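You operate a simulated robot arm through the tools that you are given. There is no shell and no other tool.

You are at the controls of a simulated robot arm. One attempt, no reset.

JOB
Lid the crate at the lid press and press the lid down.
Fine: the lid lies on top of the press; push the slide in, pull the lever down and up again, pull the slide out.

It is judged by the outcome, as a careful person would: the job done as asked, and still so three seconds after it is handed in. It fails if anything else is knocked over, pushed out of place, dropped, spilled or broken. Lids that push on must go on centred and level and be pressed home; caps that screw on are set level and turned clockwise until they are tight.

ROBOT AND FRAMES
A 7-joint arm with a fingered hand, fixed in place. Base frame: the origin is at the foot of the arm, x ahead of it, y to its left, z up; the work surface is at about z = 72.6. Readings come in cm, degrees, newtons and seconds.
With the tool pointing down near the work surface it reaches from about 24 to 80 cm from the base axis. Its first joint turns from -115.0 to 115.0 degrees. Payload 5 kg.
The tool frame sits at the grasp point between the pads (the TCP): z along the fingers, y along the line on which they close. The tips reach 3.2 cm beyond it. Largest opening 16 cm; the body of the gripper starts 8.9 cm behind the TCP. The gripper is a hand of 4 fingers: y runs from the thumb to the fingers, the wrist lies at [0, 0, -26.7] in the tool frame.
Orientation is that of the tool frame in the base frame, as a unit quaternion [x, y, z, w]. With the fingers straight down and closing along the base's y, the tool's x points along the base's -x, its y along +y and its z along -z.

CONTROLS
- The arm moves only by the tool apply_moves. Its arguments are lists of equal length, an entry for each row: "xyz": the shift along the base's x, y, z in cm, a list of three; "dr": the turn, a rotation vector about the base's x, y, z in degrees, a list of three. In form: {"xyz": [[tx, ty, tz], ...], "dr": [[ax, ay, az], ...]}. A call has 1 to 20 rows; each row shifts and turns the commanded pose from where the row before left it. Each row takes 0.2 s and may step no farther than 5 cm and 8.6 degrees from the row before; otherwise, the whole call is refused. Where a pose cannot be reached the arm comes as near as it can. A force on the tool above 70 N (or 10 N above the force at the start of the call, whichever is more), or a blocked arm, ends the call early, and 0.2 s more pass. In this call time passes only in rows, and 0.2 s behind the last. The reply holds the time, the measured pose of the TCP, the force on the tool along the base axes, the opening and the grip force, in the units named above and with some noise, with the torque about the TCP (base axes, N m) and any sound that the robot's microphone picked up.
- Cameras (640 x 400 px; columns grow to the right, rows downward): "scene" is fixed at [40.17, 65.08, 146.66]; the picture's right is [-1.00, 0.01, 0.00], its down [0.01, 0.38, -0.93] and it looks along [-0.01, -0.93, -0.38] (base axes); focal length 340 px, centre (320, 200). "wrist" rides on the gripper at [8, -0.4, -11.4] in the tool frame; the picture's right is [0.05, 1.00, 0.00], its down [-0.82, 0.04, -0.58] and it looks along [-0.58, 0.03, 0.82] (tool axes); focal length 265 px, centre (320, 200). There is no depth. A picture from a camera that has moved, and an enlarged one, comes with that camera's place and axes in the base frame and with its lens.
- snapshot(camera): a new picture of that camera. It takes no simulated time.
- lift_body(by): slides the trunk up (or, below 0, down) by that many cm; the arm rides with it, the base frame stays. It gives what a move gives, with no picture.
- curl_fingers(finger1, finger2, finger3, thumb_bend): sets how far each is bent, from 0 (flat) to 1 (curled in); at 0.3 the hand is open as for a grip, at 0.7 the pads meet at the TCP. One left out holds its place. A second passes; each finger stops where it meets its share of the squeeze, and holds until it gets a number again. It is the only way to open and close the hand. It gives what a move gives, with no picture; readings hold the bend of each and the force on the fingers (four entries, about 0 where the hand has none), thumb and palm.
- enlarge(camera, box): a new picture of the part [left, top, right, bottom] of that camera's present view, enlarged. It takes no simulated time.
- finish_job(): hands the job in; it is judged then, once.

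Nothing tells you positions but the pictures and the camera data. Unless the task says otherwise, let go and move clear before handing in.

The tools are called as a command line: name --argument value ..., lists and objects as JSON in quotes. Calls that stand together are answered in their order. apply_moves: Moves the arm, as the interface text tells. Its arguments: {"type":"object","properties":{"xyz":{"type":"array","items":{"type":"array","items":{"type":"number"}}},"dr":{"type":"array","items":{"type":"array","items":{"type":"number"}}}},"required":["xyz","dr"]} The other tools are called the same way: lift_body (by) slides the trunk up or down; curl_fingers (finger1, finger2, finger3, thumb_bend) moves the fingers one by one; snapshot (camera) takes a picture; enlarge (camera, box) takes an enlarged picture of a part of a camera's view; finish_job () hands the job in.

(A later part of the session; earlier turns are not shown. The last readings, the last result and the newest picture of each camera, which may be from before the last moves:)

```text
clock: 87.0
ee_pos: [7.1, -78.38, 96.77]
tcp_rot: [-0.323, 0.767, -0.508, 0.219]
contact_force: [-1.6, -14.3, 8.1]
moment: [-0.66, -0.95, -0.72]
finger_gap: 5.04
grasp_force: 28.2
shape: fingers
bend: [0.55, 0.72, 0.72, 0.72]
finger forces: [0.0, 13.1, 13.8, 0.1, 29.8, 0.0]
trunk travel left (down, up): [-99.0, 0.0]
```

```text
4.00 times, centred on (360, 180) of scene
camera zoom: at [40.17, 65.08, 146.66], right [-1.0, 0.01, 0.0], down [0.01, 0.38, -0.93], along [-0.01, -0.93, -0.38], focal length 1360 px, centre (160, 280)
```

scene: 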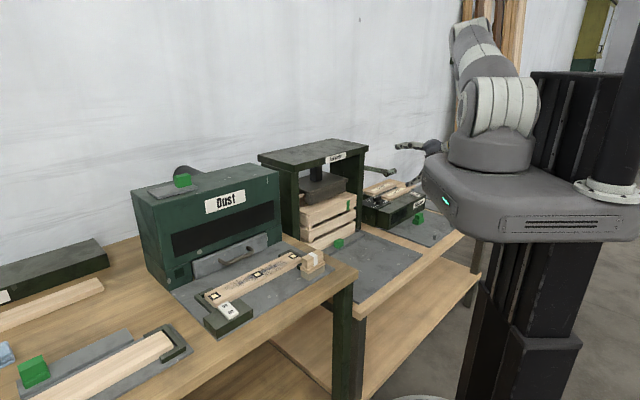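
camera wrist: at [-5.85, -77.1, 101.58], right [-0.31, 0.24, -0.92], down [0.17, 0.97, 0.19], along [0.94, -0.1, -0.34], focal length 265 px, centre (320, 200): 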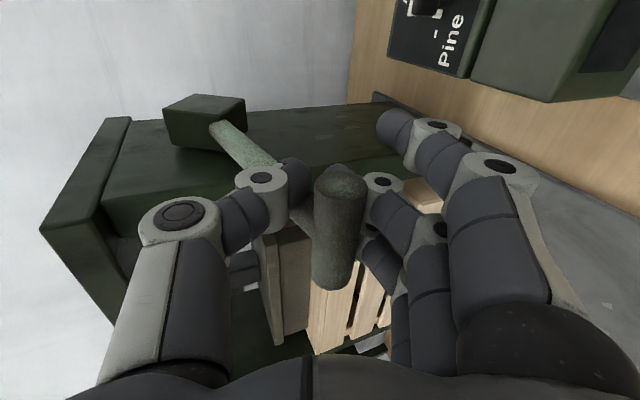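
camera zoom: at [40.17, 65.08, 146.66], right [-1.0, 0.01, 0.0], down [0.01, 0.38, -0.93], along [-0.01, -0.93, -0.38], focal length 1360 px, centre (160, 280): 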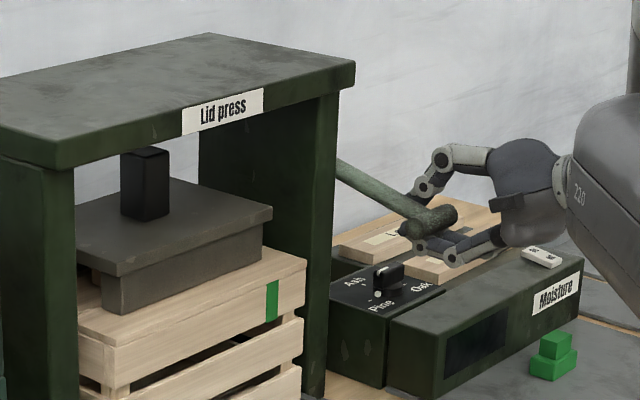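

apply_moves --xyz '[[0.2, -0.2, -1.4]]' --dr '[[-2.0, -2.0, 0]]'

enlarge --camera "scene" --box '[280, 130, 440, 230]'

```text
clock: 87.5
ee_pos: [7.02, -78.64, 95.42]
tcp_rot: [-0.318, 0.755, -0.528, 0.225]
contact_force: [-5.3, -14.7, 14.5]
moment: [-0.13, -0.73, -0.67]
finger_gap: 5.08
grasp_force: 19.8
shape: fingers
bend: [0.55, 0.73, 0.73, 0.71]
finger forces: [0.1, 5.9, 7.4, 0.1, 26.3, 0.1]
trunk travel left (down, up): [-99.0, 0.0]
```

```text
4.00 times, centred on (360, 180) of scene
camera zoom: at [40.17, 65.08, 146.66], right [-1.0, 0.01, 0.0], down [0.01, 0.38, -0.93], along [-0.01, -0.93, -0.38], focal length 1360 px, centre (160, 280)
```

zoom: 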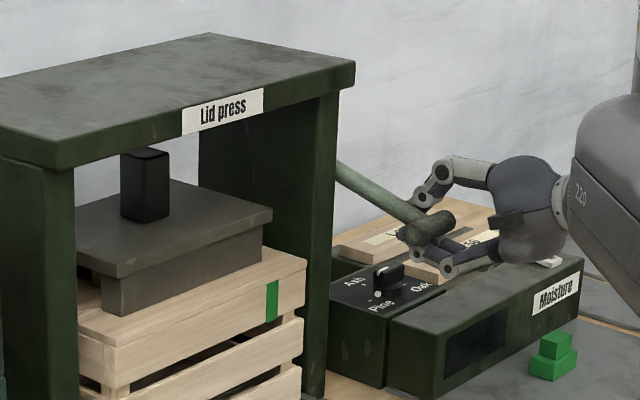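

Resistance is rising (14 N). I'll check whether the ram has reached the lid.

enlarge --camera "scene" --box '[290, 165, 370, 225]'

snapshot --camera "wrist"

```text
6.67 times, centred on (330, 195) of scene
camera zoom: at [40.17, 65.08, 146.66], right [-1.0, 0.01, 0.0], down [0.01, 0.38, -0.93], along [-0.01, -0.93, -0.38], focal length 2267 px, centre (253, 233)
```

zoom: 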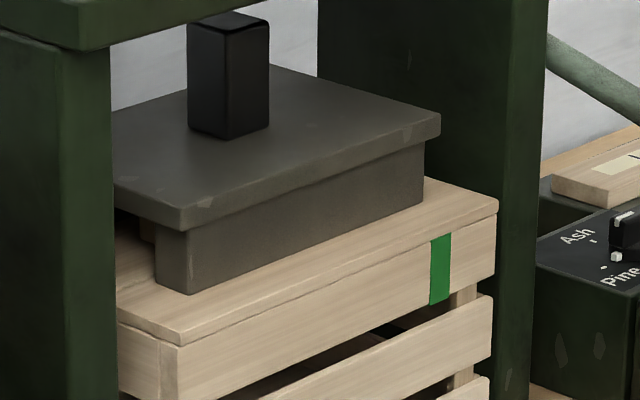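

```text
taken
camera wrist: at [-5.96, -77.13, 99.74], right [-0.28, 0.2, -0.94], down [0.17, 0.97, 0.16], along [0.95, -0.11, -0.3], focal length 265 px, centre (320, 200)
```

wrist: 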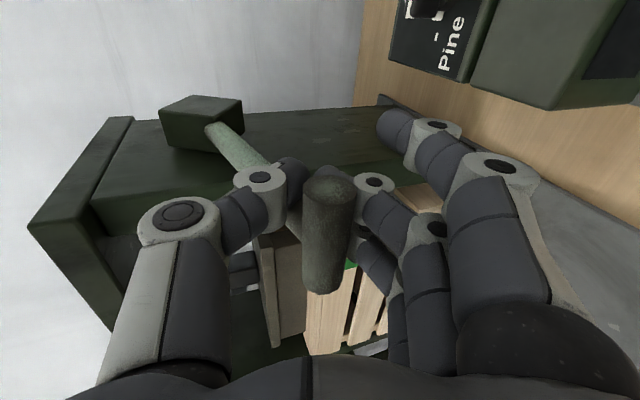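

The ram now rests on the lid. I'll press further in small increments to drive it home, watching force and listening for a sound.

apply_moves --xyz '[[0.13, -0.13, -0.7]]' --dr '[[-1.0, -1.0, 0]]'

enlarge --camera "scene" --box '[290, 165, 370, 225]'

```text
clock: 87.8
ee_pos: [7.26, -78.69, 94.49]
tcp_rot: [-0.316, 0.749, -0.535, 0.23]
contact_force: [-12.3, -15.9, 11.0]
moment: [0.18, -0.34, -0.36]
finger_gap: 4.92
grasp_force: 13.4
shape: fingers
bend: [0.55, 0.74, 0.75, 0.71]
finger forces: [0.0, 0.1, 0.7, 0.0, 24.3, 0.0]
trunk travel left (down, up): [-99.0, 0.0]
```

```text
6.67 times, centred on (330, 195) of scene
camera zoom: at [40.17, 65.08, 146.66], right [-1.0, 0.01, 0.0], down [0.01, 0.38, -0.93], along [-0.01, -0.93, -0.38], focal length 2267 px, centre (253, 233)
```

zoom: 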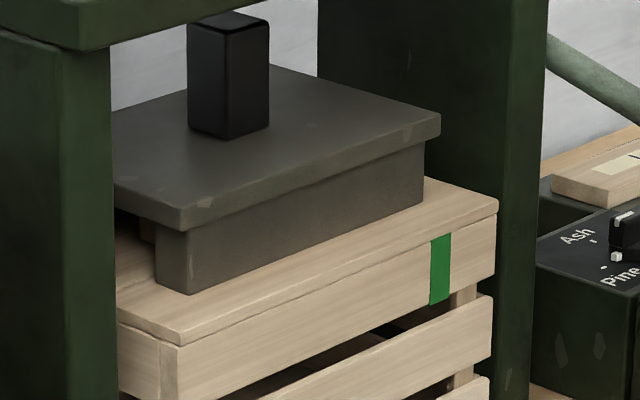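

enlarge --camera "scene" --box '[295, 200, 335, 230]'

enlarge --camera "scene" --box '[335, 180, 375, 210]'

enlarge --camera "scene" --box '[365, 150, 425, 200]'

snapshot --camera "wrist"

```text
13.33 times, centred on (315, 215) of scene
camera zoom: at [40.17, 65.08, 146.66], right [-1.0, 0.01, 0.0], down [0.01, 0.38, -0.93], along [-0.01, -0.93, -0.38], focal length 4534 px, centre (387, 0)
```

zoom: 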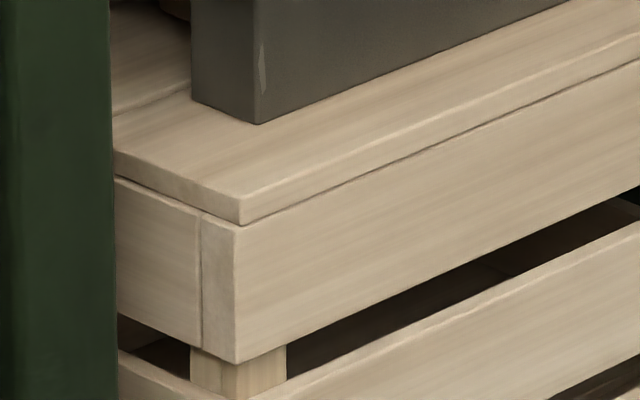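

```text
13.33 times, centred on (355, 195) of scene
camera zoom: at [40.17, 65.08, 146.66], right [-1.0, 0.01, 0.0], down [0.01, 0.38, -0.93], along [-0.01, -0.93, -0.38], focal length 4534 px, centre (-147, 267)
```

zoom: 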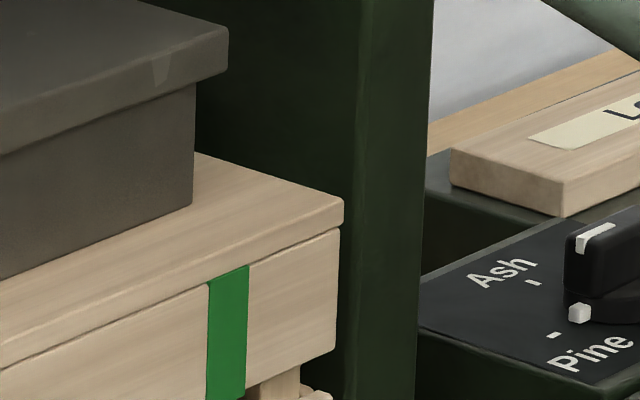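

```text
8.00 times, centred on (395, 175) of scene
camera zoom: at [40.17, 65.08, 146.66], right [-1.0, 0.01, 0.0], down [0.01, 0.38, -0.93], along [-0.01, -0.93, -0.38], focal length 2720 px, centre (-280, 400)
```

zoom: 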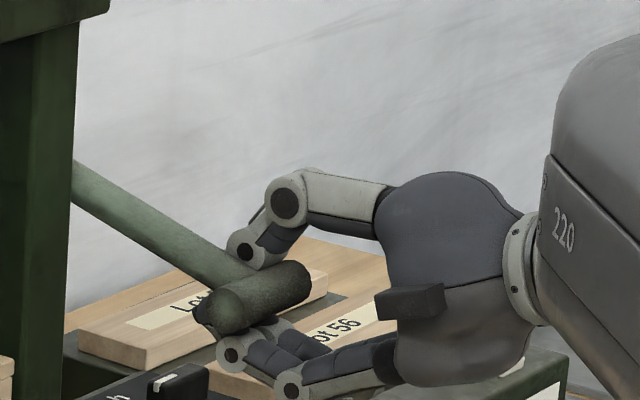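

```text
taken
camera wrist: at [-6.01, -77.09, 98.62], right [-0.26, 0.19, -0.95], down [0.16, 0.97, 0.15], along [0.95, -0.12, -0.29], focal length 265 px, centre (320, 200)
```

wrist: 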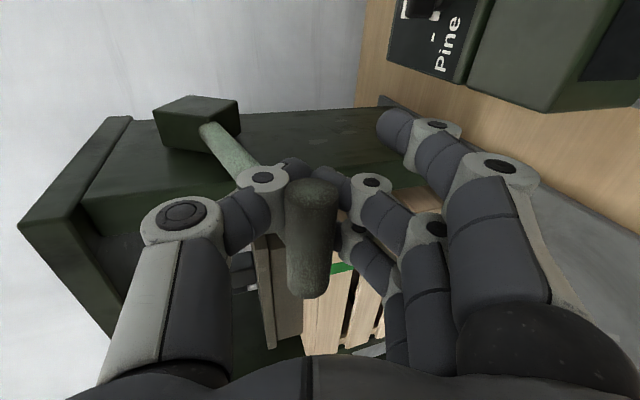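

The ram is on the lid but my pinch only delivers about 15 N, because the thumb yields. For a firm press I'll let go and push down on the bar with a closed fist instead. First release and back off.

curl_fingers --finger1 0.35 --finger2 0.35 --finger3 0.35 --thumb_bend 0.3

snapshot --camera "wrist"

enlarge --camera "scene" --box '[280, 130, 440, 230]'

```text
clock: 88.8
ee_pos: [7.52, -78.6, 94.46]
tcp_rot: [-0.317, 0.749, -0.535, 0.23]
contact_force: [0.7, -0.1, 0.1]
moment: [0.0, 0.0, 0.06]
finger_gap: 16.05
grasp_force: 0.1
shape: fingers
bend: [0.35, 0.35, 0.35, 0.3]
finger forces: [0.0, 0.1, 0.0, 0.0, 0.1, 0.1]
trunk travel left (down, up): [-99.0, 0.0]
```

```text
taken
camera wrist: at [-5.72, -77.07, 98.65], right [-0.26, 0.19, -0.95], down [0.16, 0.98, 0.15], along [0.95, -0.11, -0.29], focal length 265 px, centre (320, 200)
```

wrist: 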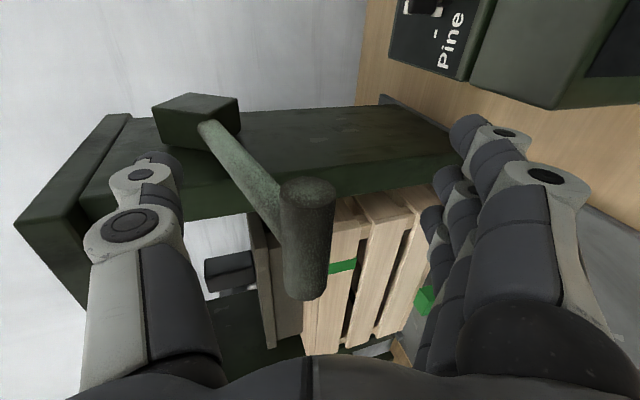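

```text
4.00 times, centred on (360, 180) of scene
camera zoom: at [40.17, 65.08, 146.66], right [-1.0, 0.01, 0.0], down [0.01, 0.38, -0.93], along [-0.01, -0.93, -0.38], focal length 1360 px, centre (160, 280)
```

zoom: 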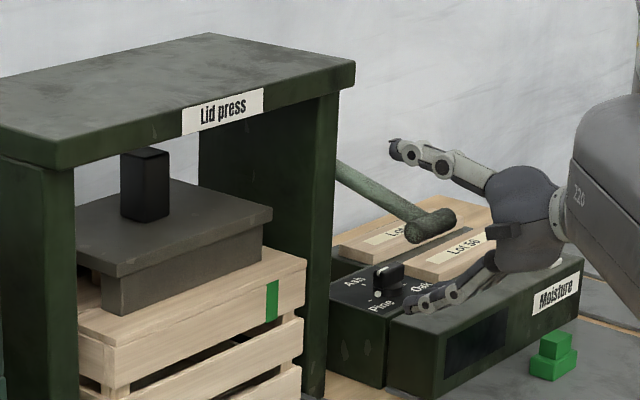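

apply_moves --xyz '[[-2.8, 2.8, 1.2], [-2.8, 2.8, 2], [-0.5, 0.5, 3], [0, 0, 2], [0, 0, 1], [0, 0, 0], [0, 0, 0], [0, 0, 0]]' --dr '[[0, 0, 0], [0, 0, 0], [4.8, 4.8, 0], [4.8, 4.8, 0], [4.8, 4.8, 0], [4.8, 4.8, 0], [4.8, 4.8, 0], [4.8, 4.8, 0]]'

curl_fingers --finger1 1.0 --finger2 1.0 --finger3 1.0 --thumb_bend 0.1

snapshot --camera "wrist"

enlarge --camera "scene" --box '[320, 80, 460, 220]'

```text
clock: 90.7
ee_pos: [1.33, -72.51, 103.75]
tcp_rot: [-0.371, 0.891, -0.239, 0.108]
contact_force: [0.0, -1.3, 0.0]
moment: [0.02, 0.02, -0.02]
finger_gap: 16.06
grasp_force: 0.1
shape: fingers
bend: [0.35, 0.35, 0.35, 0.3]
finger forces: [0.0, 0.0, 0.0, 0.0, 0.0, 0.0]
trunk travel left (down, up): [-99.0, 0.0]
```

```text
clock: 91.7
ee_pos: [1.34, -72.54, 103.69]
tcp_rot: [-0.371, 0.89, -0.24, 0.108]
contact_force: [0.4, 0.1, 0.0]
moment: [0.02, 0.02, -0.02]
finger_gap: 8.54
grasp_force: 0.1
shape: fingers
bend: [1.0, 1.0, 1.0, 0.1]
finger forces: [0.0, 0.0, 0.0, 0.1, 0.0, 0.0]
trunk travel left (down, up): [-99.0, 0.0]
```

```text
taken
camera wrist: at [-8.17, -74.58, 113.7], right [-0.64, 0.57, -0.51], down [0.33, 0.81, 0.49], along [0.69, 0.15, -0.71], focal length 265 px, centre (320, 200)
```

wrist: 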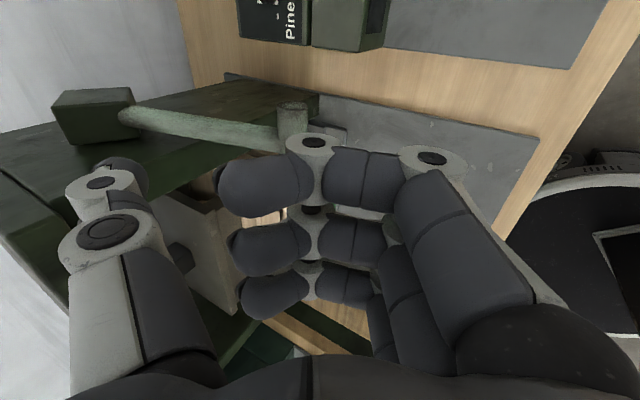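

```text
2.86 times, centred on (390, 150) of scene
camera zoom: at [40.17, 65.08, 146.66], right [-1.0, 0.01, 0.0], down [0.01, 0.38, -0.93], along [-0.01, -0.93, -0.38], focal length 972 px, centre (120, 343)
```

zoom: 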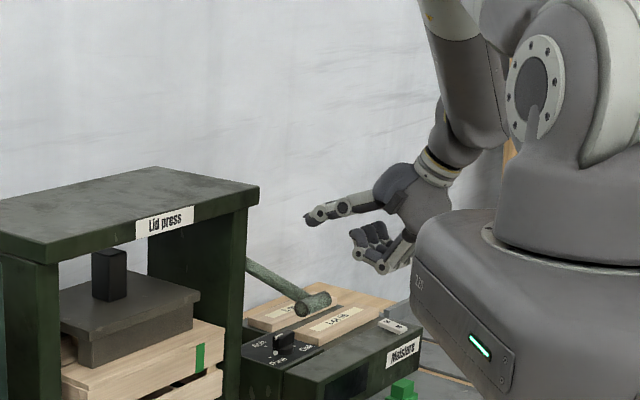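

The fist is formed with the hand pitched about 30°. I'll move it to just above the bar.

apply_moves --xyz '[[2, -1.8, -0.5], [2.05, -1.75, -1.5]]' --dr '[[0, 0, 0], [0, 0, 0]]'

snapshot --camera "wrist"

enlarge --camera "scene" --box '[340, 110, 440, 210]'

```text
clock: 92.2
ee_pos: [5.4, -76.18, 101.78]
tcp_rot: [-0.371, 0.891, -0.24, 0.109]
contact_force: [0.1, -0.1, 0.2]
moment: [0.01, -0.02, 0.03]
finger_gap: 8.52
grasp_force: 0.0
shape: fingers
bend: [1.0, 1.0, 1.0, 0.1]
finger forces: [0.0, 0.1, 0.0, 0.0, 0.1, 0.0]
trunk travel left (down, up): [-99.0, 0.0]
```

```text
taken
camera wrist: at [-4.02, -78.19, 111.74], right [-0.64, 0.57, -0.51], down [0.33, 0.81, 0.49], along [0.69, 0.15, -0.71], focal length 265 px, centre (320, 200)
```

wrist: 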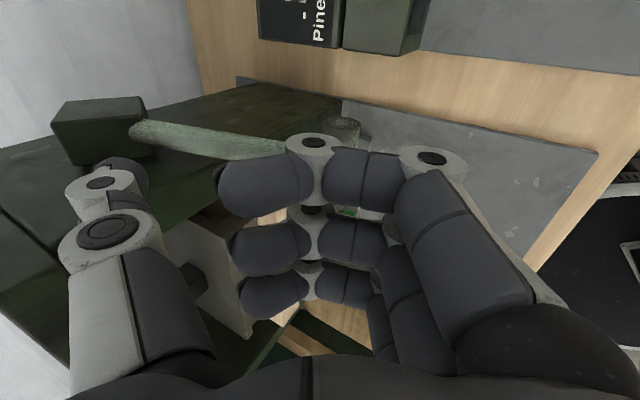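

```text
4.00 times, centred on (390, 160) of scene
camera zoom: at [40.17, 65.08, 146.66], right [-1.0, 0.01, 0.0], down [0.01, 0.38, -0.93], along [-0.01, -0.93, -0.38], focal length 1360 px, centre (40, 360)
```

zoom: 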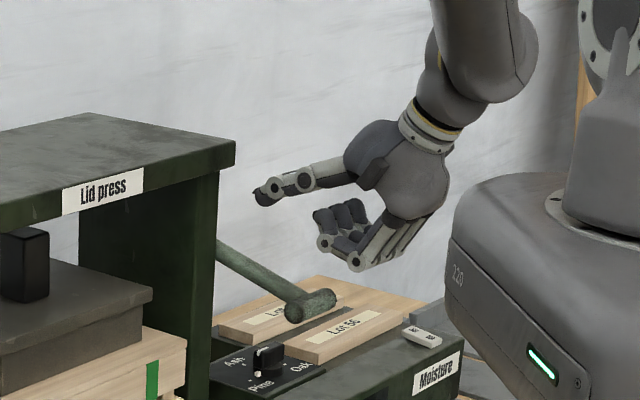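

apply_moves --xyz '[[0.9, -0.9, -2.1], [0.6, -0.6, -1.6]]' --dr '[[0, 0, 0], [0, 0, 0]]'

snapshot --camera "wrist"

enlarge --camera "scene" --box '[340, 110, 440, 210]'

```text
clock: 92.8
ee_pos: [6.98, -77.54, 98.08]
tcp_rot: [-0.371, 0.891, -0.239, 0.108]
contact_force: [-1.0, 0.0, 0.8]
moment: [0.01, -0.03, -0.02]
finger_gap: 8.51
grasp_force: 0.1
shape: fingers
bend: [1.0, 1.0, 1.0, 0.1]
finger forces: [0.1, 0.0, 0.1, 0.0, 0.0, 0.0]
trunk travel left (down, up): [-99.0, 0.0]
```

```text
taken
camera wrist: at [-2.59, -79.64, 108.06], right [-0.64, 0.57, -0.51], down [0.33, 0.81, 0.49], along [0.69, 0.15, -0.71], focal length 265 px, centre (320, 200)
```

wrist: 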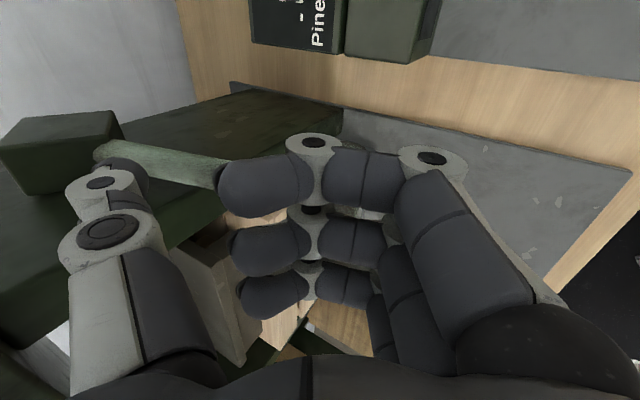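

```text
4.00 times, centred on (390, 160) of scene
camera zoom: at [40.17, 65.08, 146.66], right [-1.0, 0.01, 0.0], down [0.01, 0.38, -0.93], along [-0.01, -0.93, -0.38], focal length 1360 px, centre (40, 360)
```

zoom: 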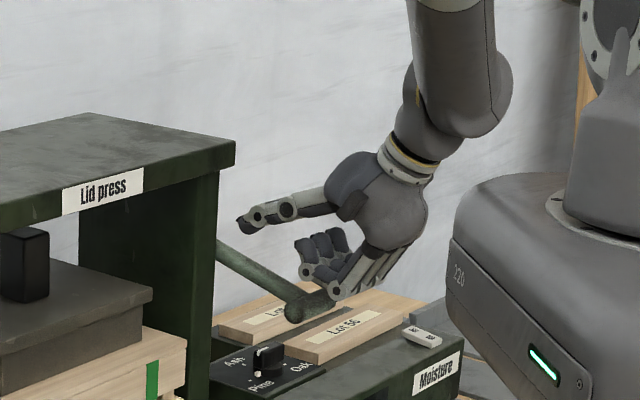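

Just above the bar. Now pressing down step by step.

apply_moves --xyz '[[0.12, -0.12, -0.7], [0.12, -0.12, -0.6]]' --dr '[[0, 0, 0], [0, 0, 0]]'

```text
clock: 93.5
ee_pos: [7.17, -77.72, 96.56]
tcp_rot: [-0.372, 0.89, -0.24, 0.109]
contact_force: [-0.2, 0.1, 0.6]
moment: [0.04, 0.02, -0.01]
finger_gap: 8.53
grasp_force: 0.0
shape: fingers
bend: [1.0, 1.0, 1.0, 0.1]
finger forces: [0.0, 0.0, 0.0, 0.0, 0.0, 0.0]
trunk travel left (down, up): [-99.0, 0.0]
```

apply_moves --xyz '[[0.1, -0.1, -0.6], [0.1, -0.1, -0.5]]' --dr '[[0, 0, 0], [0, 0, 0]]'

enlarge --camera "scene" --box '[350, 130, 430, 200]'

```text
clock: 94.0
ee_pos: [7.44, -77.95, 95.62]
tcp_rot: [-0.371, 0.891, -0.239, 0.109]
contact_force: [-1.0, 0.5, 2.0]
moment: [0.03, 0.02, -0.01]
finger_gap: 8.51
grasp_force: 0.5
shape: fingers
bend: [1.0, 1.0, 1.0, 0.1]
finger forces: [0.1, 1.4, 0.4, 0.0, 0.0, 0.0]
trunk travel left (down, up): [-99.0, 0.0]
```

```text
5.71 times, centred on (390, 165) of scene
camera zoom: at [40.17, 65.08, 146.66], right [-1.0, 0.01, 0.0], down [0.01, 0.38, -0.93], along [-0.01, -0.93, -0.38], focal length 1943 px, centre (-80, 400)
```

zoom: 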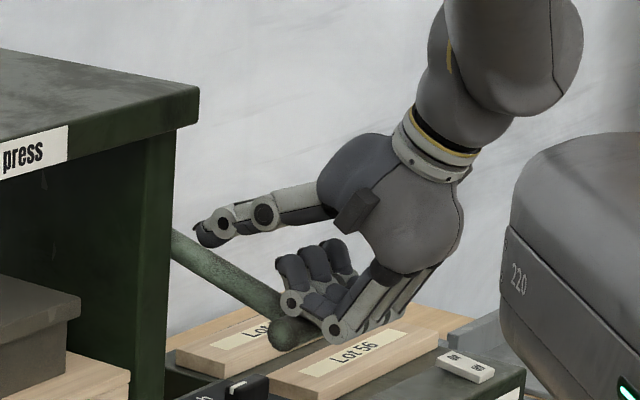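

Contact with the bar (2 N). Now pressing firmly.

apply_moves --xyz '[[0.06, -0.06, -0.4]]' --dr '[[0, 0, 0]]'

```text
clock: 94.5
ee_pos: [7.34, -78.0, 95.51]
tcp_rot: [-0.372, 0.89, -0.241, 0.108]
contact_force: [-5.5, 7.4, 11.9]
moment: [0.07, -0.12, 0.11]
finger_gap: 8.54
grasp_force: 6.6
shape: fingers
bend: [1.0, 1.0, 1.0, 0.1]
finger forces: [0.1, 7.3, 5.4, 0.1, 0.5, 0.1]
trunk travel left (down, up): [-99.0, 0.0]
```

apply_moves --xyz '[[0.06, -0.06, -0.4]]' --dr '[[0, 0, 0]]'

```text
clock: 94.8
ee_pos: [7.25, -77.95, 95.23]
tcp_rot: [-0.371, 0.89, -0.242, 0.109]
contact_force: [-8.1, 14.7, 22.9]
moment: [0.0, -0.27, 0.17]
finger_gap: 8.58
grasp_force: 13.2
shape: fingers
bend: [1.0, 1.0, 1.0, 0.09]
finger forces: [1.4, 13.1, 11.1, 0.0, 1.4, 0.1]
trunk travel left (down, up): [-99.0, 0.0]
```

apply_moves --xyz '[[0.08, -0.08, -0.5]]' --dr '[[0, 0, 0]]'

enlarge --camera "scene" --box '[290, 165, 370, 225]'

enlarge --camera "scene" --box '[350, 130, 430, 200]'

```text
clock: 95.2
ee_pos: [7.32, -77.85, 94.92]
tcp_rot: [-0.371, 0.89, -0.243, 0.107]
contact_force: [-15.9, 21.1, 40.3]
moment: [-0.12, -0.52, 0.22]
finger_gap: 8.66
grasp_force: 22.3
shape: fingers
bend: [1.0, 1.0, 1.0, 0.07]
finger forces: [5.3, 19.5, 17.9, 0.0, 3.0, 0.1]
trunk travel left (down, up): [-99.0, 0.0]
```

```text
6.67 times, centred on (330, 195) of scene
camera zoom: at [40.17, 65.08, 146.66], right [-1.0, 0.01, 0.0], down [0.01, 0.38, -0.93], along [-0.01, -0.93, -0.38], focal length 2267 px, centre (253, 233)
```

zoom: 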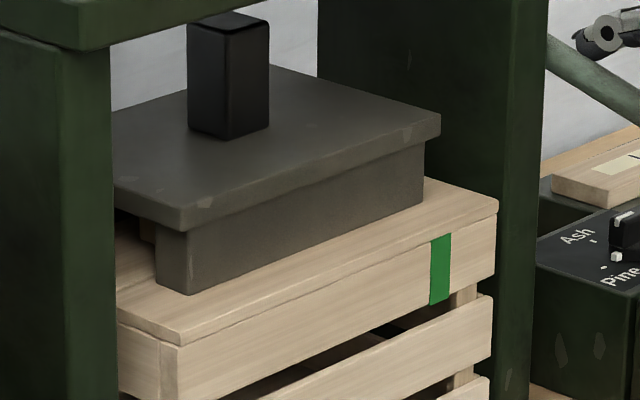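

```text
5.71 times, centred on (390, 165) of scene
camera zoom: at [40.17, 65.08, 146.66], right [-1.0, 0.01, 0.0], down [0.01, 0.38, -0.93], along [-0.01, -0.93, -0.38], focal length 1943 px, centre (-80, 400)
```

zoom: 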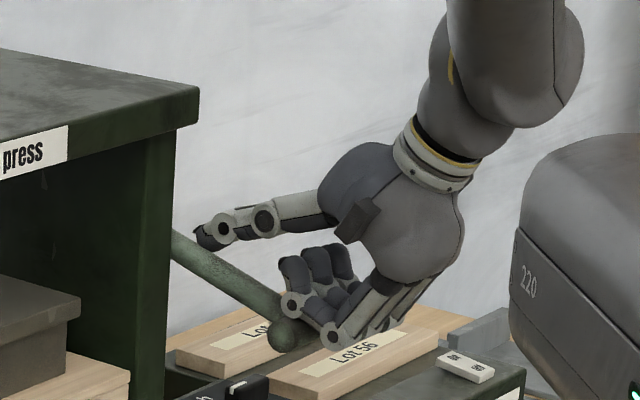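

About 48 N on the bar now, and the ram is firmly on the lid and not moving any further. I'll check how the lid is seated under load.

enlarge --camera "scene" --box '[295, 200, 335, 230]'

enlarge --camera "scene" --box '[335, 180, 375, 210]'

```text
13.33 times, centred on (315, 215) of scene
camera zoom: at [40.17, 65.08, 146.66], right [-1.0, 0.01, 0.0], down [0.01, 0.38, -0.93], along [-0.01, -0.93, -0.38], focal length 4534 px, centre (387, 0)
```

zoom: 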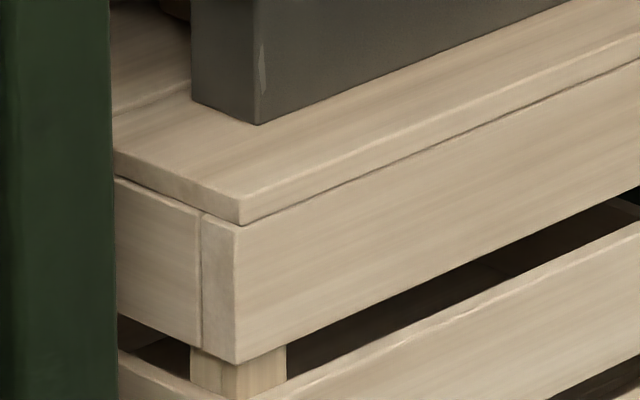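

```text
13.33 times, centred on (355, 195) of scene
camera zoom: at [40.17, 65.08, 146.66], right [-1.0, 0.01, 0.0], down [0.01, 0.38, -0.93], along [-0.01, -0.93, -0.38], focal length 4534 px, centre (-147, 267)
```

zoom: 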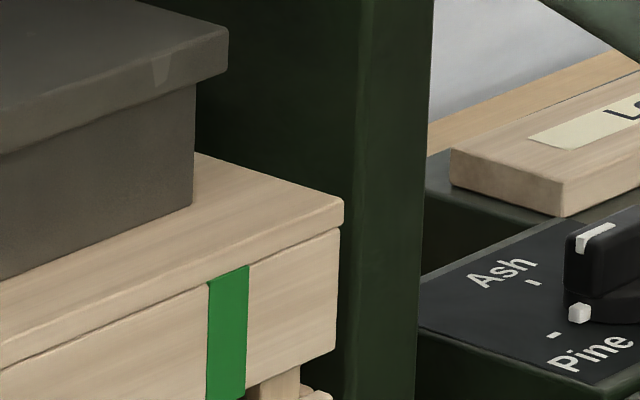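

The lid is tight and level under the ram. I'll give one more slightly firmer push to be sure, then ease off.

apply_moves --xyz '[[0.06, -0.06, -0.35]]' --dr '[[0, 0, 0]]'

enlarge --camera "scene" --box '[295, 200, 335, 230]'

```text
clock: 95.7
ee_pos: [7.24, -77.9, 94.73]
tcp_rot: [-0.371, 0.89, -0.243, 0.108]
contact_force: [-21.7, 25.6, 51.0]
moment: [-0.22, -0.72, 0.2]
finger_gap: 8.71
grasp_force: 29.4
shape: fingers
bend: [1.0, 1.0, 1.0, 0.06]
finger forces: [8.4, 24.0, 22.4, 0.0, 4.6, 0.0]
trunk travel left (down, up): [-99.0, 0.0]
```

```text
13.33 times, centred on (315, 215) of scene
camera zoom: at [40.17, 65.08, 146.66], right [-1.0, 0.01, 0.0], down [0.01, 0.38, -0.93], along [-0.01, -0.93, -0.38], focal length 4534 px, centre (387, 0)
```

zoom: 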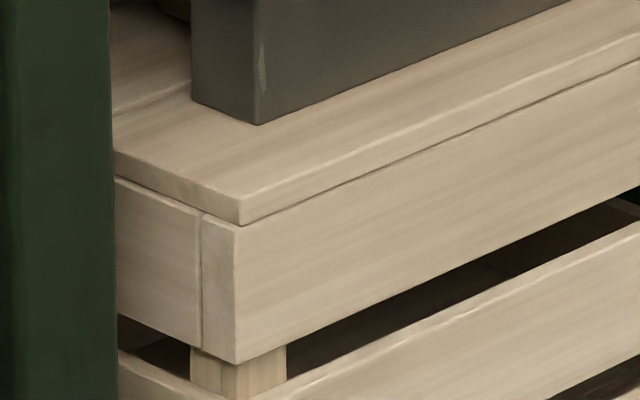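

The lever is at a hard stop with over 60 N on it and the lid unmoved, so it is fully pressed. Now I'll ease off and back away to re-grip the bar for the upstroke.

apply_moves --xyz '[[-0.06, 0.06, 0.5], [-0.3, 0.3, 1.2], [-1.2, 1.2, 2.8], [-1.6, 1.6, 1], [-1.6, 1.6, 0], [-1.2, 1.2, 0], [-0.6, 0.6, 0], [0, 0, -0.3], [0, 0, -0.3]]' --dr '[[0, 0, 0], [0, 0, 0], [0, 0, 0], [0, 0, 0], [-4.8, -4.8, 0], [-4.8, -4.8, 0], [-4.8, -4.8, 0], [-4.8, -4.8, 0], [-4.8, -4.8, 0]]'

curl_fingers --finger1 0.35 --finger2 0.35 --finger3 0.35 --thumb_bend 0.35

snapshot --camera "wrist"

enlarge --camera "scene" --box '[280, 110, 440, 230]'

```text
clock: 97.7
ee_pos: [1.06, -71.68, 98.91]
tcp_rot: [-0.329, 0.779, -0.49, 0.212]
contact_force: [-0.2, -0.3, -0.2]
moment: [0.02, -0.01, 0.0]
finger_gap: 8.56
grasp_force: 0.1
shape: fingers
bend: [1.0, 1.0, 1.0, 0.1]
finger forces: [0.0, 0.1, 0.0, 0.0, 0.0, 0.0]
trunk travel left (down, up): [-99.0, 0.0]
```

```text
clock: 98.7
ee_pos: [1.1, -71.64, 98.9]
tcp_rot: [-0.329, 0.78, -0.49, 0.211]
contact_force: [0.8, 0.3, -0.1]
moment: [0.02, 0.02, 0.01]
finger_gap: 15.13
grasp_force: 0.1
shape: fingers
bend: [0.35, 0.35, 0.35, 0.35]
finger forces: [0.1, 0.1, 0.0, 0.0, 0.1, 0.1]
trunk travel left (down, up): [-99.0, 0.0]
```

```text
taken
camera wrist: at [-11.71, -70.49, 104.23], right [-0.34, 0.27, -0.9], down [0.18, 0.96, 0.22], along [0.92, -0.09, -0.37], focal length 265 px, centre (320, 200)
```

wrist: 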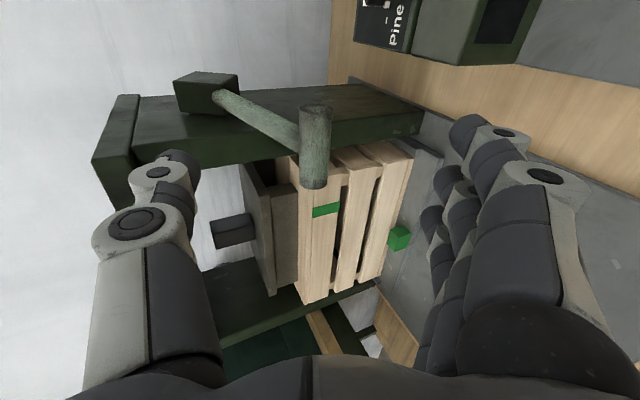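

```text
3.33 times, centred on (360, 170) of scene
camera zoom: at [40.17, 65.08, 146.66], right [-1.0, 0.01, 0.0], down [0.01, 0.38, -0.93], along [-0.01, -0.93, -0.38], focal length 1133 px, centre (187, 300)
```

zoom: 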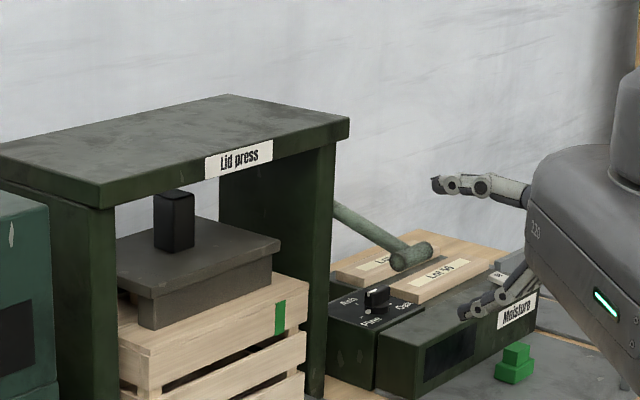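

The lever stays down with the ram on the lid. Bar at about s=61, z=95. I'll advance and grip it again as before.

apply_moves --xyz '[[2.2, -2.35, -1.3], [2.2, -2.35, -1.3], [1.5, -1.6, -1.0]]' --dr '[[0, 0, 0], [0, 0, 0], [0, 0, 0]]'

snapshot --camera "wrist"

```text
clock: 99.5
ee_pos: [6.94, -78.01, 95.23]
tcp_rot: [-0.329, 0.78, -0.489, 0.212]
contact_force: [0.2, 0.3, -0.3]
moment: [0.03, -0.01, 0.02]
finger_gap: 15.15
grasp_force: 0.1
shape: fingers
bend: [0.35, 0.35, 0.35, 0.35]
finger forces: [0.0, 0.0, 0.1, 0.0, 0.0, 0.1]
trunk travel left (down, up): [-99.0, 0.0]
```

```text
taken
camera wrist: at [-5.8, -76.87, 100.54], right [-0.34, 0.27, -0.9], down [0.18, 0.96, 0.22], along [0.92, -0.09, -0.37], focal length 265 px, centre (320, 200)
```

wrist: 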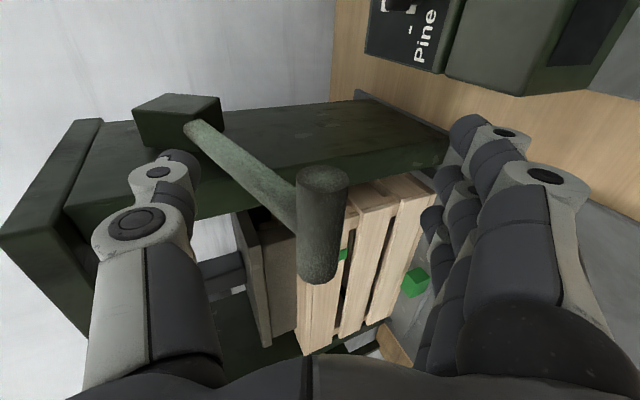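

apply_moves --xyz '[[0.6, -0.7, -0.4]]' --dr '[[0, 0, 0]]'

curl_fingers --finger1 0.55 --finger2 0.75 --finger3 0.75 --thumb_bend 0.7

snapshot --camera "wrist"

enlarge --camera "scene" --box '[350, 130, 430, 200]'

```text
clock: 99.8
ee_pos: [7.65, -78.71, 94.84]
tcp_rot: [-0.328, 0.78, -0.489, 0.211]
contact_force: [-0.7, -0.2, 0.0]
moment: [-0.04, 0.04, -0.04]
finger_gap: 15.12
grasp_force: 0.0
shape: fingers
bend: [0.35, 0.35, 0.35, 0.35]
finger forces: [0.1, 0.1, 0.1, 0.0, 0.0, 0.0]
trunk travel left (down, up): [-99.0, 0.0]
```

```text
clock: 100.8
ee_pos: [7.25, -78.94, 94.96]
tcp_rot: [-0.327, 0.779, -0.491, 0.211]
contact_force: [-9.0, -17.9, 8.2]
moment: [0.08, -0.36, -0.52]
finger_gap: 5.38
grasp_force: 10.6
shape: fingers
bend: [0.55, 0.75, 0.74, 0.68]
finger forces: [0.0, 1.0, 1.5, 0.0, 18.4, 0.0]
trunk travel left (down, up): [-99.0, 0.0]
```

```text
taken
camera wrist: at [-5.43, -77.69, 100.28], right [-0.34, 0.27, -0.9], down [0.18, 0.96, 0.22], along [0.92, -0.09, -0.37], focal length 265 px, centre (320, 200)
```

wrist: 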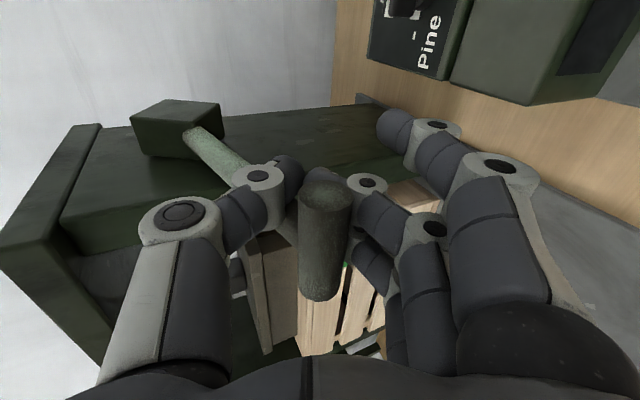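

```text
5.71 times, centred on (390, 165) of scene
camera zoom: at [40.17, 65.08, 146.66], right [-1.0, 0.01, 0.0], down [0.01, 0.38, -0.93], along [-0.01, -0.93, -0.38], focal length 1943 px, centre (-80, 400)
```

zoom: 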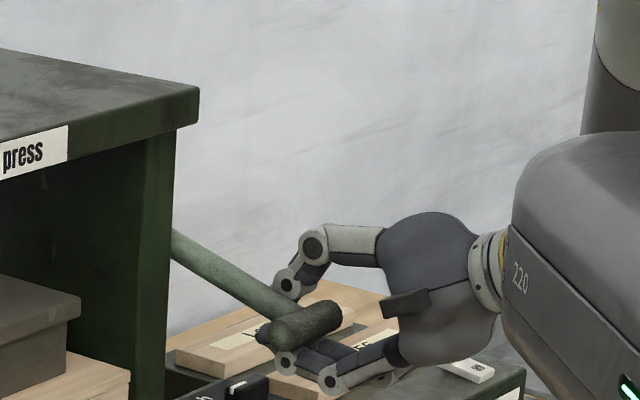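

Gripped. Now raising the lever back up along the same arc.

apply_moves --xyz '[[-0.26, 0.26, 1.4], [-0.18, 0.18, 1.45]]' --dr '[[0, 0, 0], [0, 0, 0]]'

snapshot --camera "wrist"

enlarge --camera "scene" --box '[280, 110, 440, 230]'

```text
clock: 101.5
ee_pos: [7.03, -78.43, 97.52]
tcp_rot: [-0.328, 0.78, -0.489, 0.211]
contact_force: [-8.0, -22.1, -0.8]
moment: [0.29, -0.03, -0.63]
finger_gap: 5.22
grasp_force: 12.1
shape: fingers
bend: [0.55, 0.75, 0.75, 0.67]
finger forces: [0.1, 0.1, 1.3, 0.1, 22.5, 0.1]
trunk travel left (down, up): [-99.0, 0.0]
```

```text
taken
camera wrist: at [-5.81, -77.33, 102.92], right [-0.34, 0.27, -0.9], down [0.18, 0.96, 0.22], along [0.92, -0.09, -0.37], focal length 265 px, centre (320, 200)
```

wrist: 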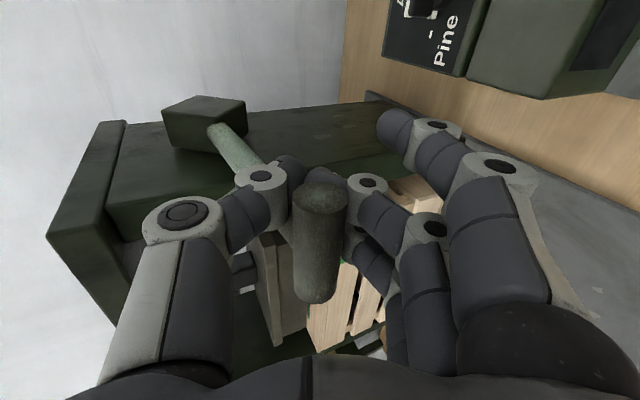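

```text
3.33 times, centred on (360, 170) of scene
camera zoom: at [40.17, 65.08, 146.66], right [-1.0, 0.01, 0.0], down [0.01, 0.38, -0.93], along [-0.01, -0.93, -0.38], focal length 1133 px, centre (187, 300)
```

zoom: 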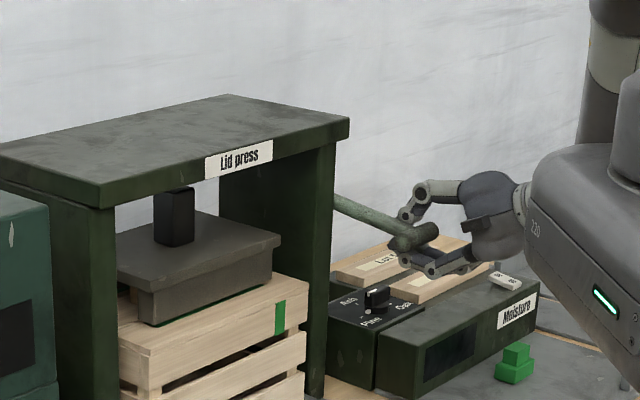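

The lever is rising. The thumb pushes sideways against the lever arm, so I'll loosen it (only the fingers are needed for lifting), and look at a green line that appeared under the ram.

curl_fingers --thumb_bend 0.6

enlarge --camera "scene" --box '[290, 165, 370, 225]'

snapshot --camera "wrist"

```text
clock: 102.5
ee_pos: [6.91, -78.34, 97.64]
tcp_rot: [-0.328, 0.78, -0.489, 0.212]
contact_force: [-19.5, -9.3, -7.8]
moment: [0.21, 0.02, -0.56]
finger_gap: 5.45
grasp_force: 11.2
shape: fingers
bend: [0.55, 0.75, 0.75, 0.62]
finger forces: [0.0, 0.1, 1.2, 0.0, 21.3, 0.1]
trunk travel left (down, up): [-99.0, 0.0]
```

```text
6.67 times, centred on (330, 195) of scene
camera zoom: at [40.17, 65.08, 146.66], right [-1.0, 0.01, 0.0], down [0.01, 0.38, -0.93], along [-0.01, -0.93, -0.38], focal length 2267 px, centre (253, 233)
```

zoom: 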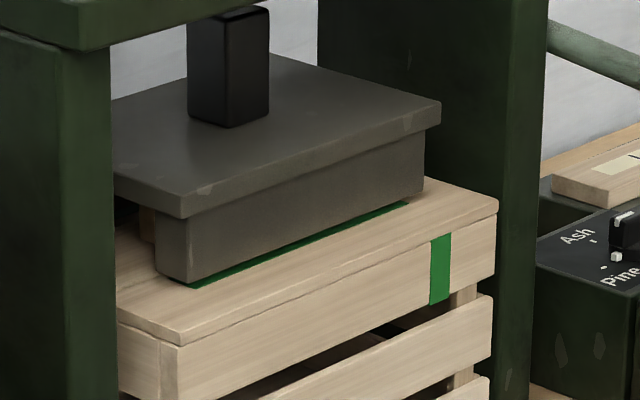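

```text
taken
camera wrist: at [-5.94, -77.21, 102.94], right [-0.34, 0.27, -0.9], down [0.18, 0.96, 0.22], along [0.92, -0.09, -0.37], focal length 265 px, centre (320, 200)
```

wrist: 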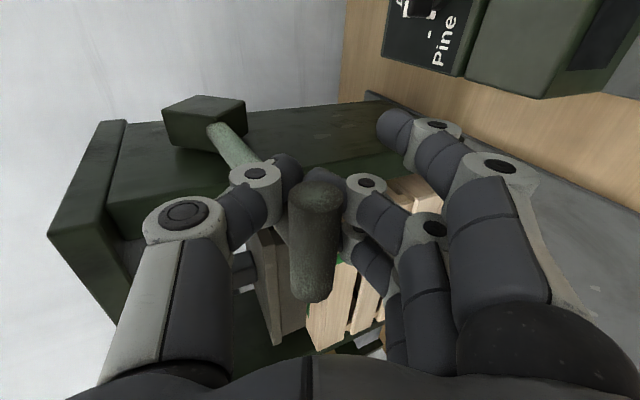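

The green stripe is the ram's press mark on the lid, so the pressing registered. The thumb is jammed against the lever arm; I'll shift slightly outward, open the thumb, and lift with the fingers underneath only.

apply_moves --xyz '[[-0.3, -0.3, 0]]' --dr '[[0, 0, 0]]'

curl_fingers --thumb_bend 0.45

snapshot --camera "wrist"

```text
clock: 102.8
ee_pos: [6.95, -78.5, 97.68]
tcp_rot: [-0.33, 0.779, -0.489, 0.213]
contact_force: [-11.3, 0.4, -4.7]
moment: [0.08, -0.04, -0.12]
finger_gap: 5.4
grasp_force: 5.8
shape: fingers
bend: [0.55, 0.75, 0.75, 0.63]
finger forces: [0.0, 0.1, 1.9, 0.1, 9.5, 0.0]
trunk travel left (down, up): [-99.0, 0.0]
```

```text
clock: 103.8
ee_pos: [6.77, -78.65, 97.69]
tcp_rot: [-0.328, 0.78, -0.489, 0.211]
contact_force: [3.5, 1.8, -1.8]
moment: [0.01, 0.03, 0.01]
finger_gap: 9.15
grasp_force: 1.8
shape: fingers
bend: [0.55, 0.75, 0.74, 0.45]
finger forces: [0.1, 0.1, 2.8, 0.0, 0.0, 0.1]
trunk travel left (down, up): [-99.0, 0.0]
```

```text
taken
camera wrist: at [-5.98, -77.39, 103.05], right [-0.34, 0.27, -0.9], down [0.18, 0.96, 0.22], along [0.92, -0.09, -0.37], focal length 265 px, centre (320, 200)
```

wrist: 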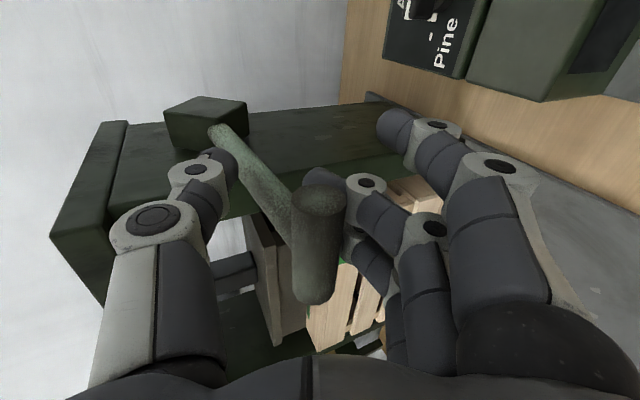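

Thumb is free, and finger 3 supports the bar from below. Lifting on.

apply_moves --xyz '[[-0.12, 0.12, 1.4], [-0.06, 0.06, 1.45], [0, 0, 1.45]]' --dr '[[0, 0, 0], [0, 0, 0], [0, 0, 0]]'

snapshot --camera "wrist"

enlarge --camera "scene" --box '[280, 110, 440, 230]'

```text
clock: 104.7
ee_pos: [6.59, -78.25, 101.9]
tcp_rot: [-0.329, 0.78, -0.489, 0.21]
contact_force: [1.9, 2.0, -5.6]
moment: [-0.03, 0.13, 0.04]
finger_gap: 9.12
grasp_force: 3.2
shape: fingers
bend: [0.55, 0.75, 0.73, 0.45]
finger forces: [0.0, 1.0, 5.8, 0.0, 0.1, 0.0]
trunk travel left (down, up): [-99.0, 0.0]
```

```text
taken
camera wrist: at [-6.18, -77.15, 107.29], right [-0.34, 0.27, -0.9], down [0.18, 0.96, 0.22], along [0.92, -0.09, -0.38], focal length 265 px, centre (320, 200)
```

wrist: 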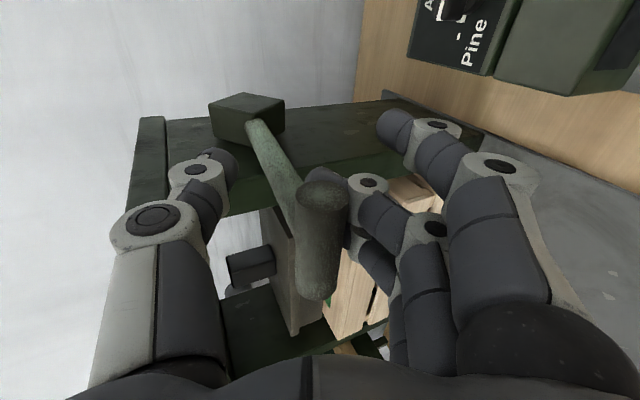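

```text
3.33 times, centred on (360, 170) of scene
camera zoom: at [40.17, 65.08, 146.66], right [-1.0, 0.01, 0.0], down [0.01, 0.38, -0.93], along [-0.01, -0.93, -0.38], focal length 1133 px, centre (187, 300)
```

zoom: 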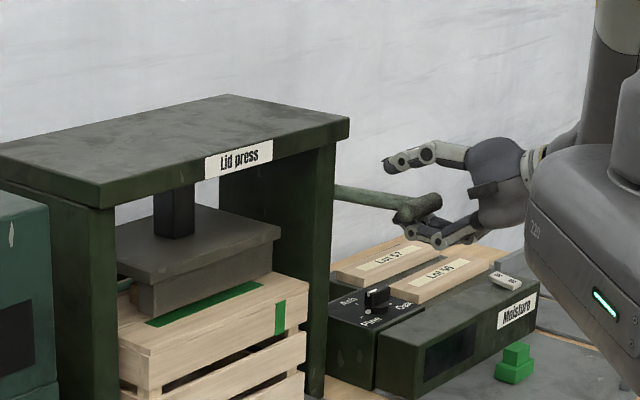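

Rising smoothly at about 6 N, with the press mark clearly visible on the lid. Continuing up, easing the hand pitch back.

apply_moves --xyz '[[0.07, -0.07, 1.45], [0.15, -0.15, 1.45], [0.22, -0.22, 1.45], [0.29, -0.29, 1.42]]' --dr '[[1.4, 1.4, 0], [1.4, 1.4, 0], [1.4, 1.4, 0], [1.4, 1.4, 0]]'

snapshot --camera "wrist"

enlarge --camera "scene" --box '[280, 100, 440, 220]'

```text
clock: 105.7
ee_pos: [7.44, -79.11, 107.87]
tcp_rot: [-0.341, 0.812, -0.434, 0.19]
contact_force: [-1.3, 3.8, -5.2]
moment: [-0.01, 0.12, 0.16]
finger_gap: 9.17
grasp_force: 2.6
shape: fingers
bend: [0.55, 0.75, 0.74, 0.45]
finger forces: [0.0, 0.1, 5.6, 0.0, 0.0, 0.0]
trunk travel left (down, up): [-99.0, 0.0]
```

```text
taken
camera wrist: at [-4.79, -78.51, 114.58], right [-0.43, 0.35, -0.83], down [0.2, 0.93, 0.29], along [0.88, -0.05, -0.47], focal length 265 px, centre (320, 200)
```

wrist: 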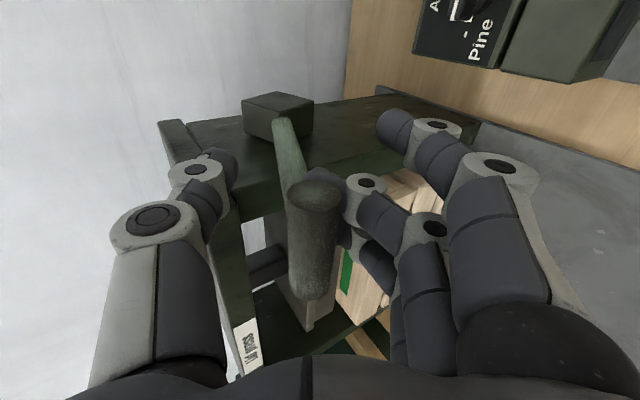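

```text
3.33 times, centred on (360, 160) of scene
camera zoom: at [40.17, 65.08, 146.66], right [-1.0, 0.01, 0.0], down [0.01, 0.38, -0.93], along [-0.01, -0.93, -0.38], focal length 1133 px, centre (187, 333)
```

zoom: 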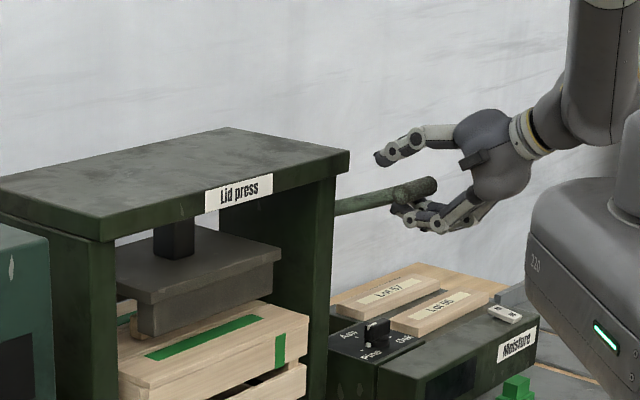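

apply_moves --xyz '[[0.33, -0.33, 1.42], [0.4, -0.4, 1.4], [0.47, -0.47, 1.35], [0.54, -0.54, 1.3]]' --dr '[[1.4, 1.4, 0], [1.4, 1.4, 0], [1.4, 1.4, 0], [1.4, 1.4, 0]]'

snapshot --camera "wrist"

enlarge --camera "scene" --box '[280, 90, 440, 210]'

```text
clock: 106.7
ee_pos: [9.23, -80.81, 113.37]
tcp_rot: [-0.353, 0.84, -0.377, 0.165]
contact_force: [2.8, 0.5, -7.6]
moment: [-0.04, 0.19, 0.01]
finger_gap: 9.13
grasp_force: 3.7
shape: fingers
bend: [0.55, 0.75, 0.73, 0.45]
finger forces: [0.0, 2.0, 5.0, 0.0, 0.0, 0.0]
trunk travel left (down, up): [-99.0, 0.0]
```

```text
taken
camera wrist: at [-2.27, -81.05, 121.22], right [-0.5, 0.43, -0.75], down [0.23, 0.9, 0.36], along [0.83, 0.01, -0.56], focal length 265 px, centre (320, 200)
```

wrist: 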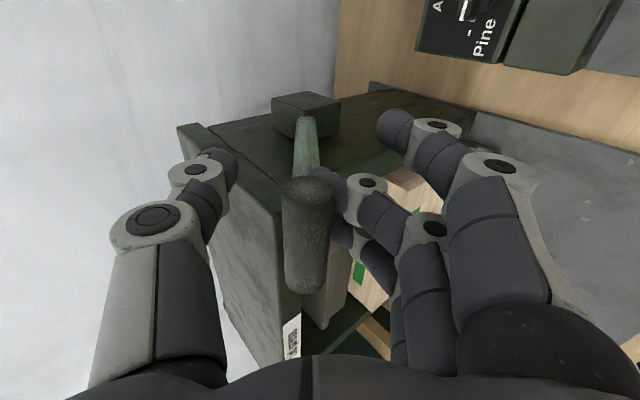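

```text
3.33 times, centred on (360, 150) of scene
camera zoom: at [40.17, 65.08, 146.66], right [-1.0, 0.01, 0.0], down [0.01, 0.38, -0.93], along [-0.01, -0.93, -0.38], focal length 1133 px, centre (187, 367)
```

zoom: 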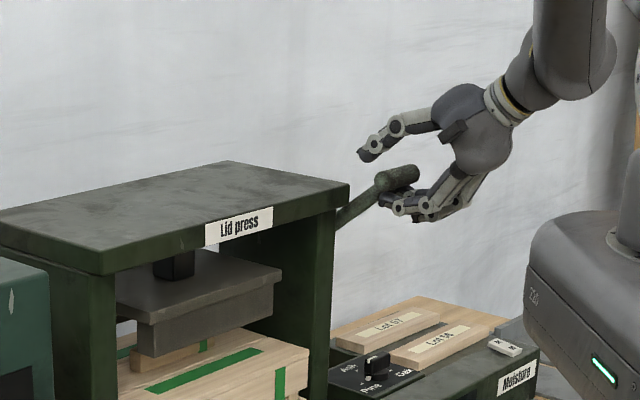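

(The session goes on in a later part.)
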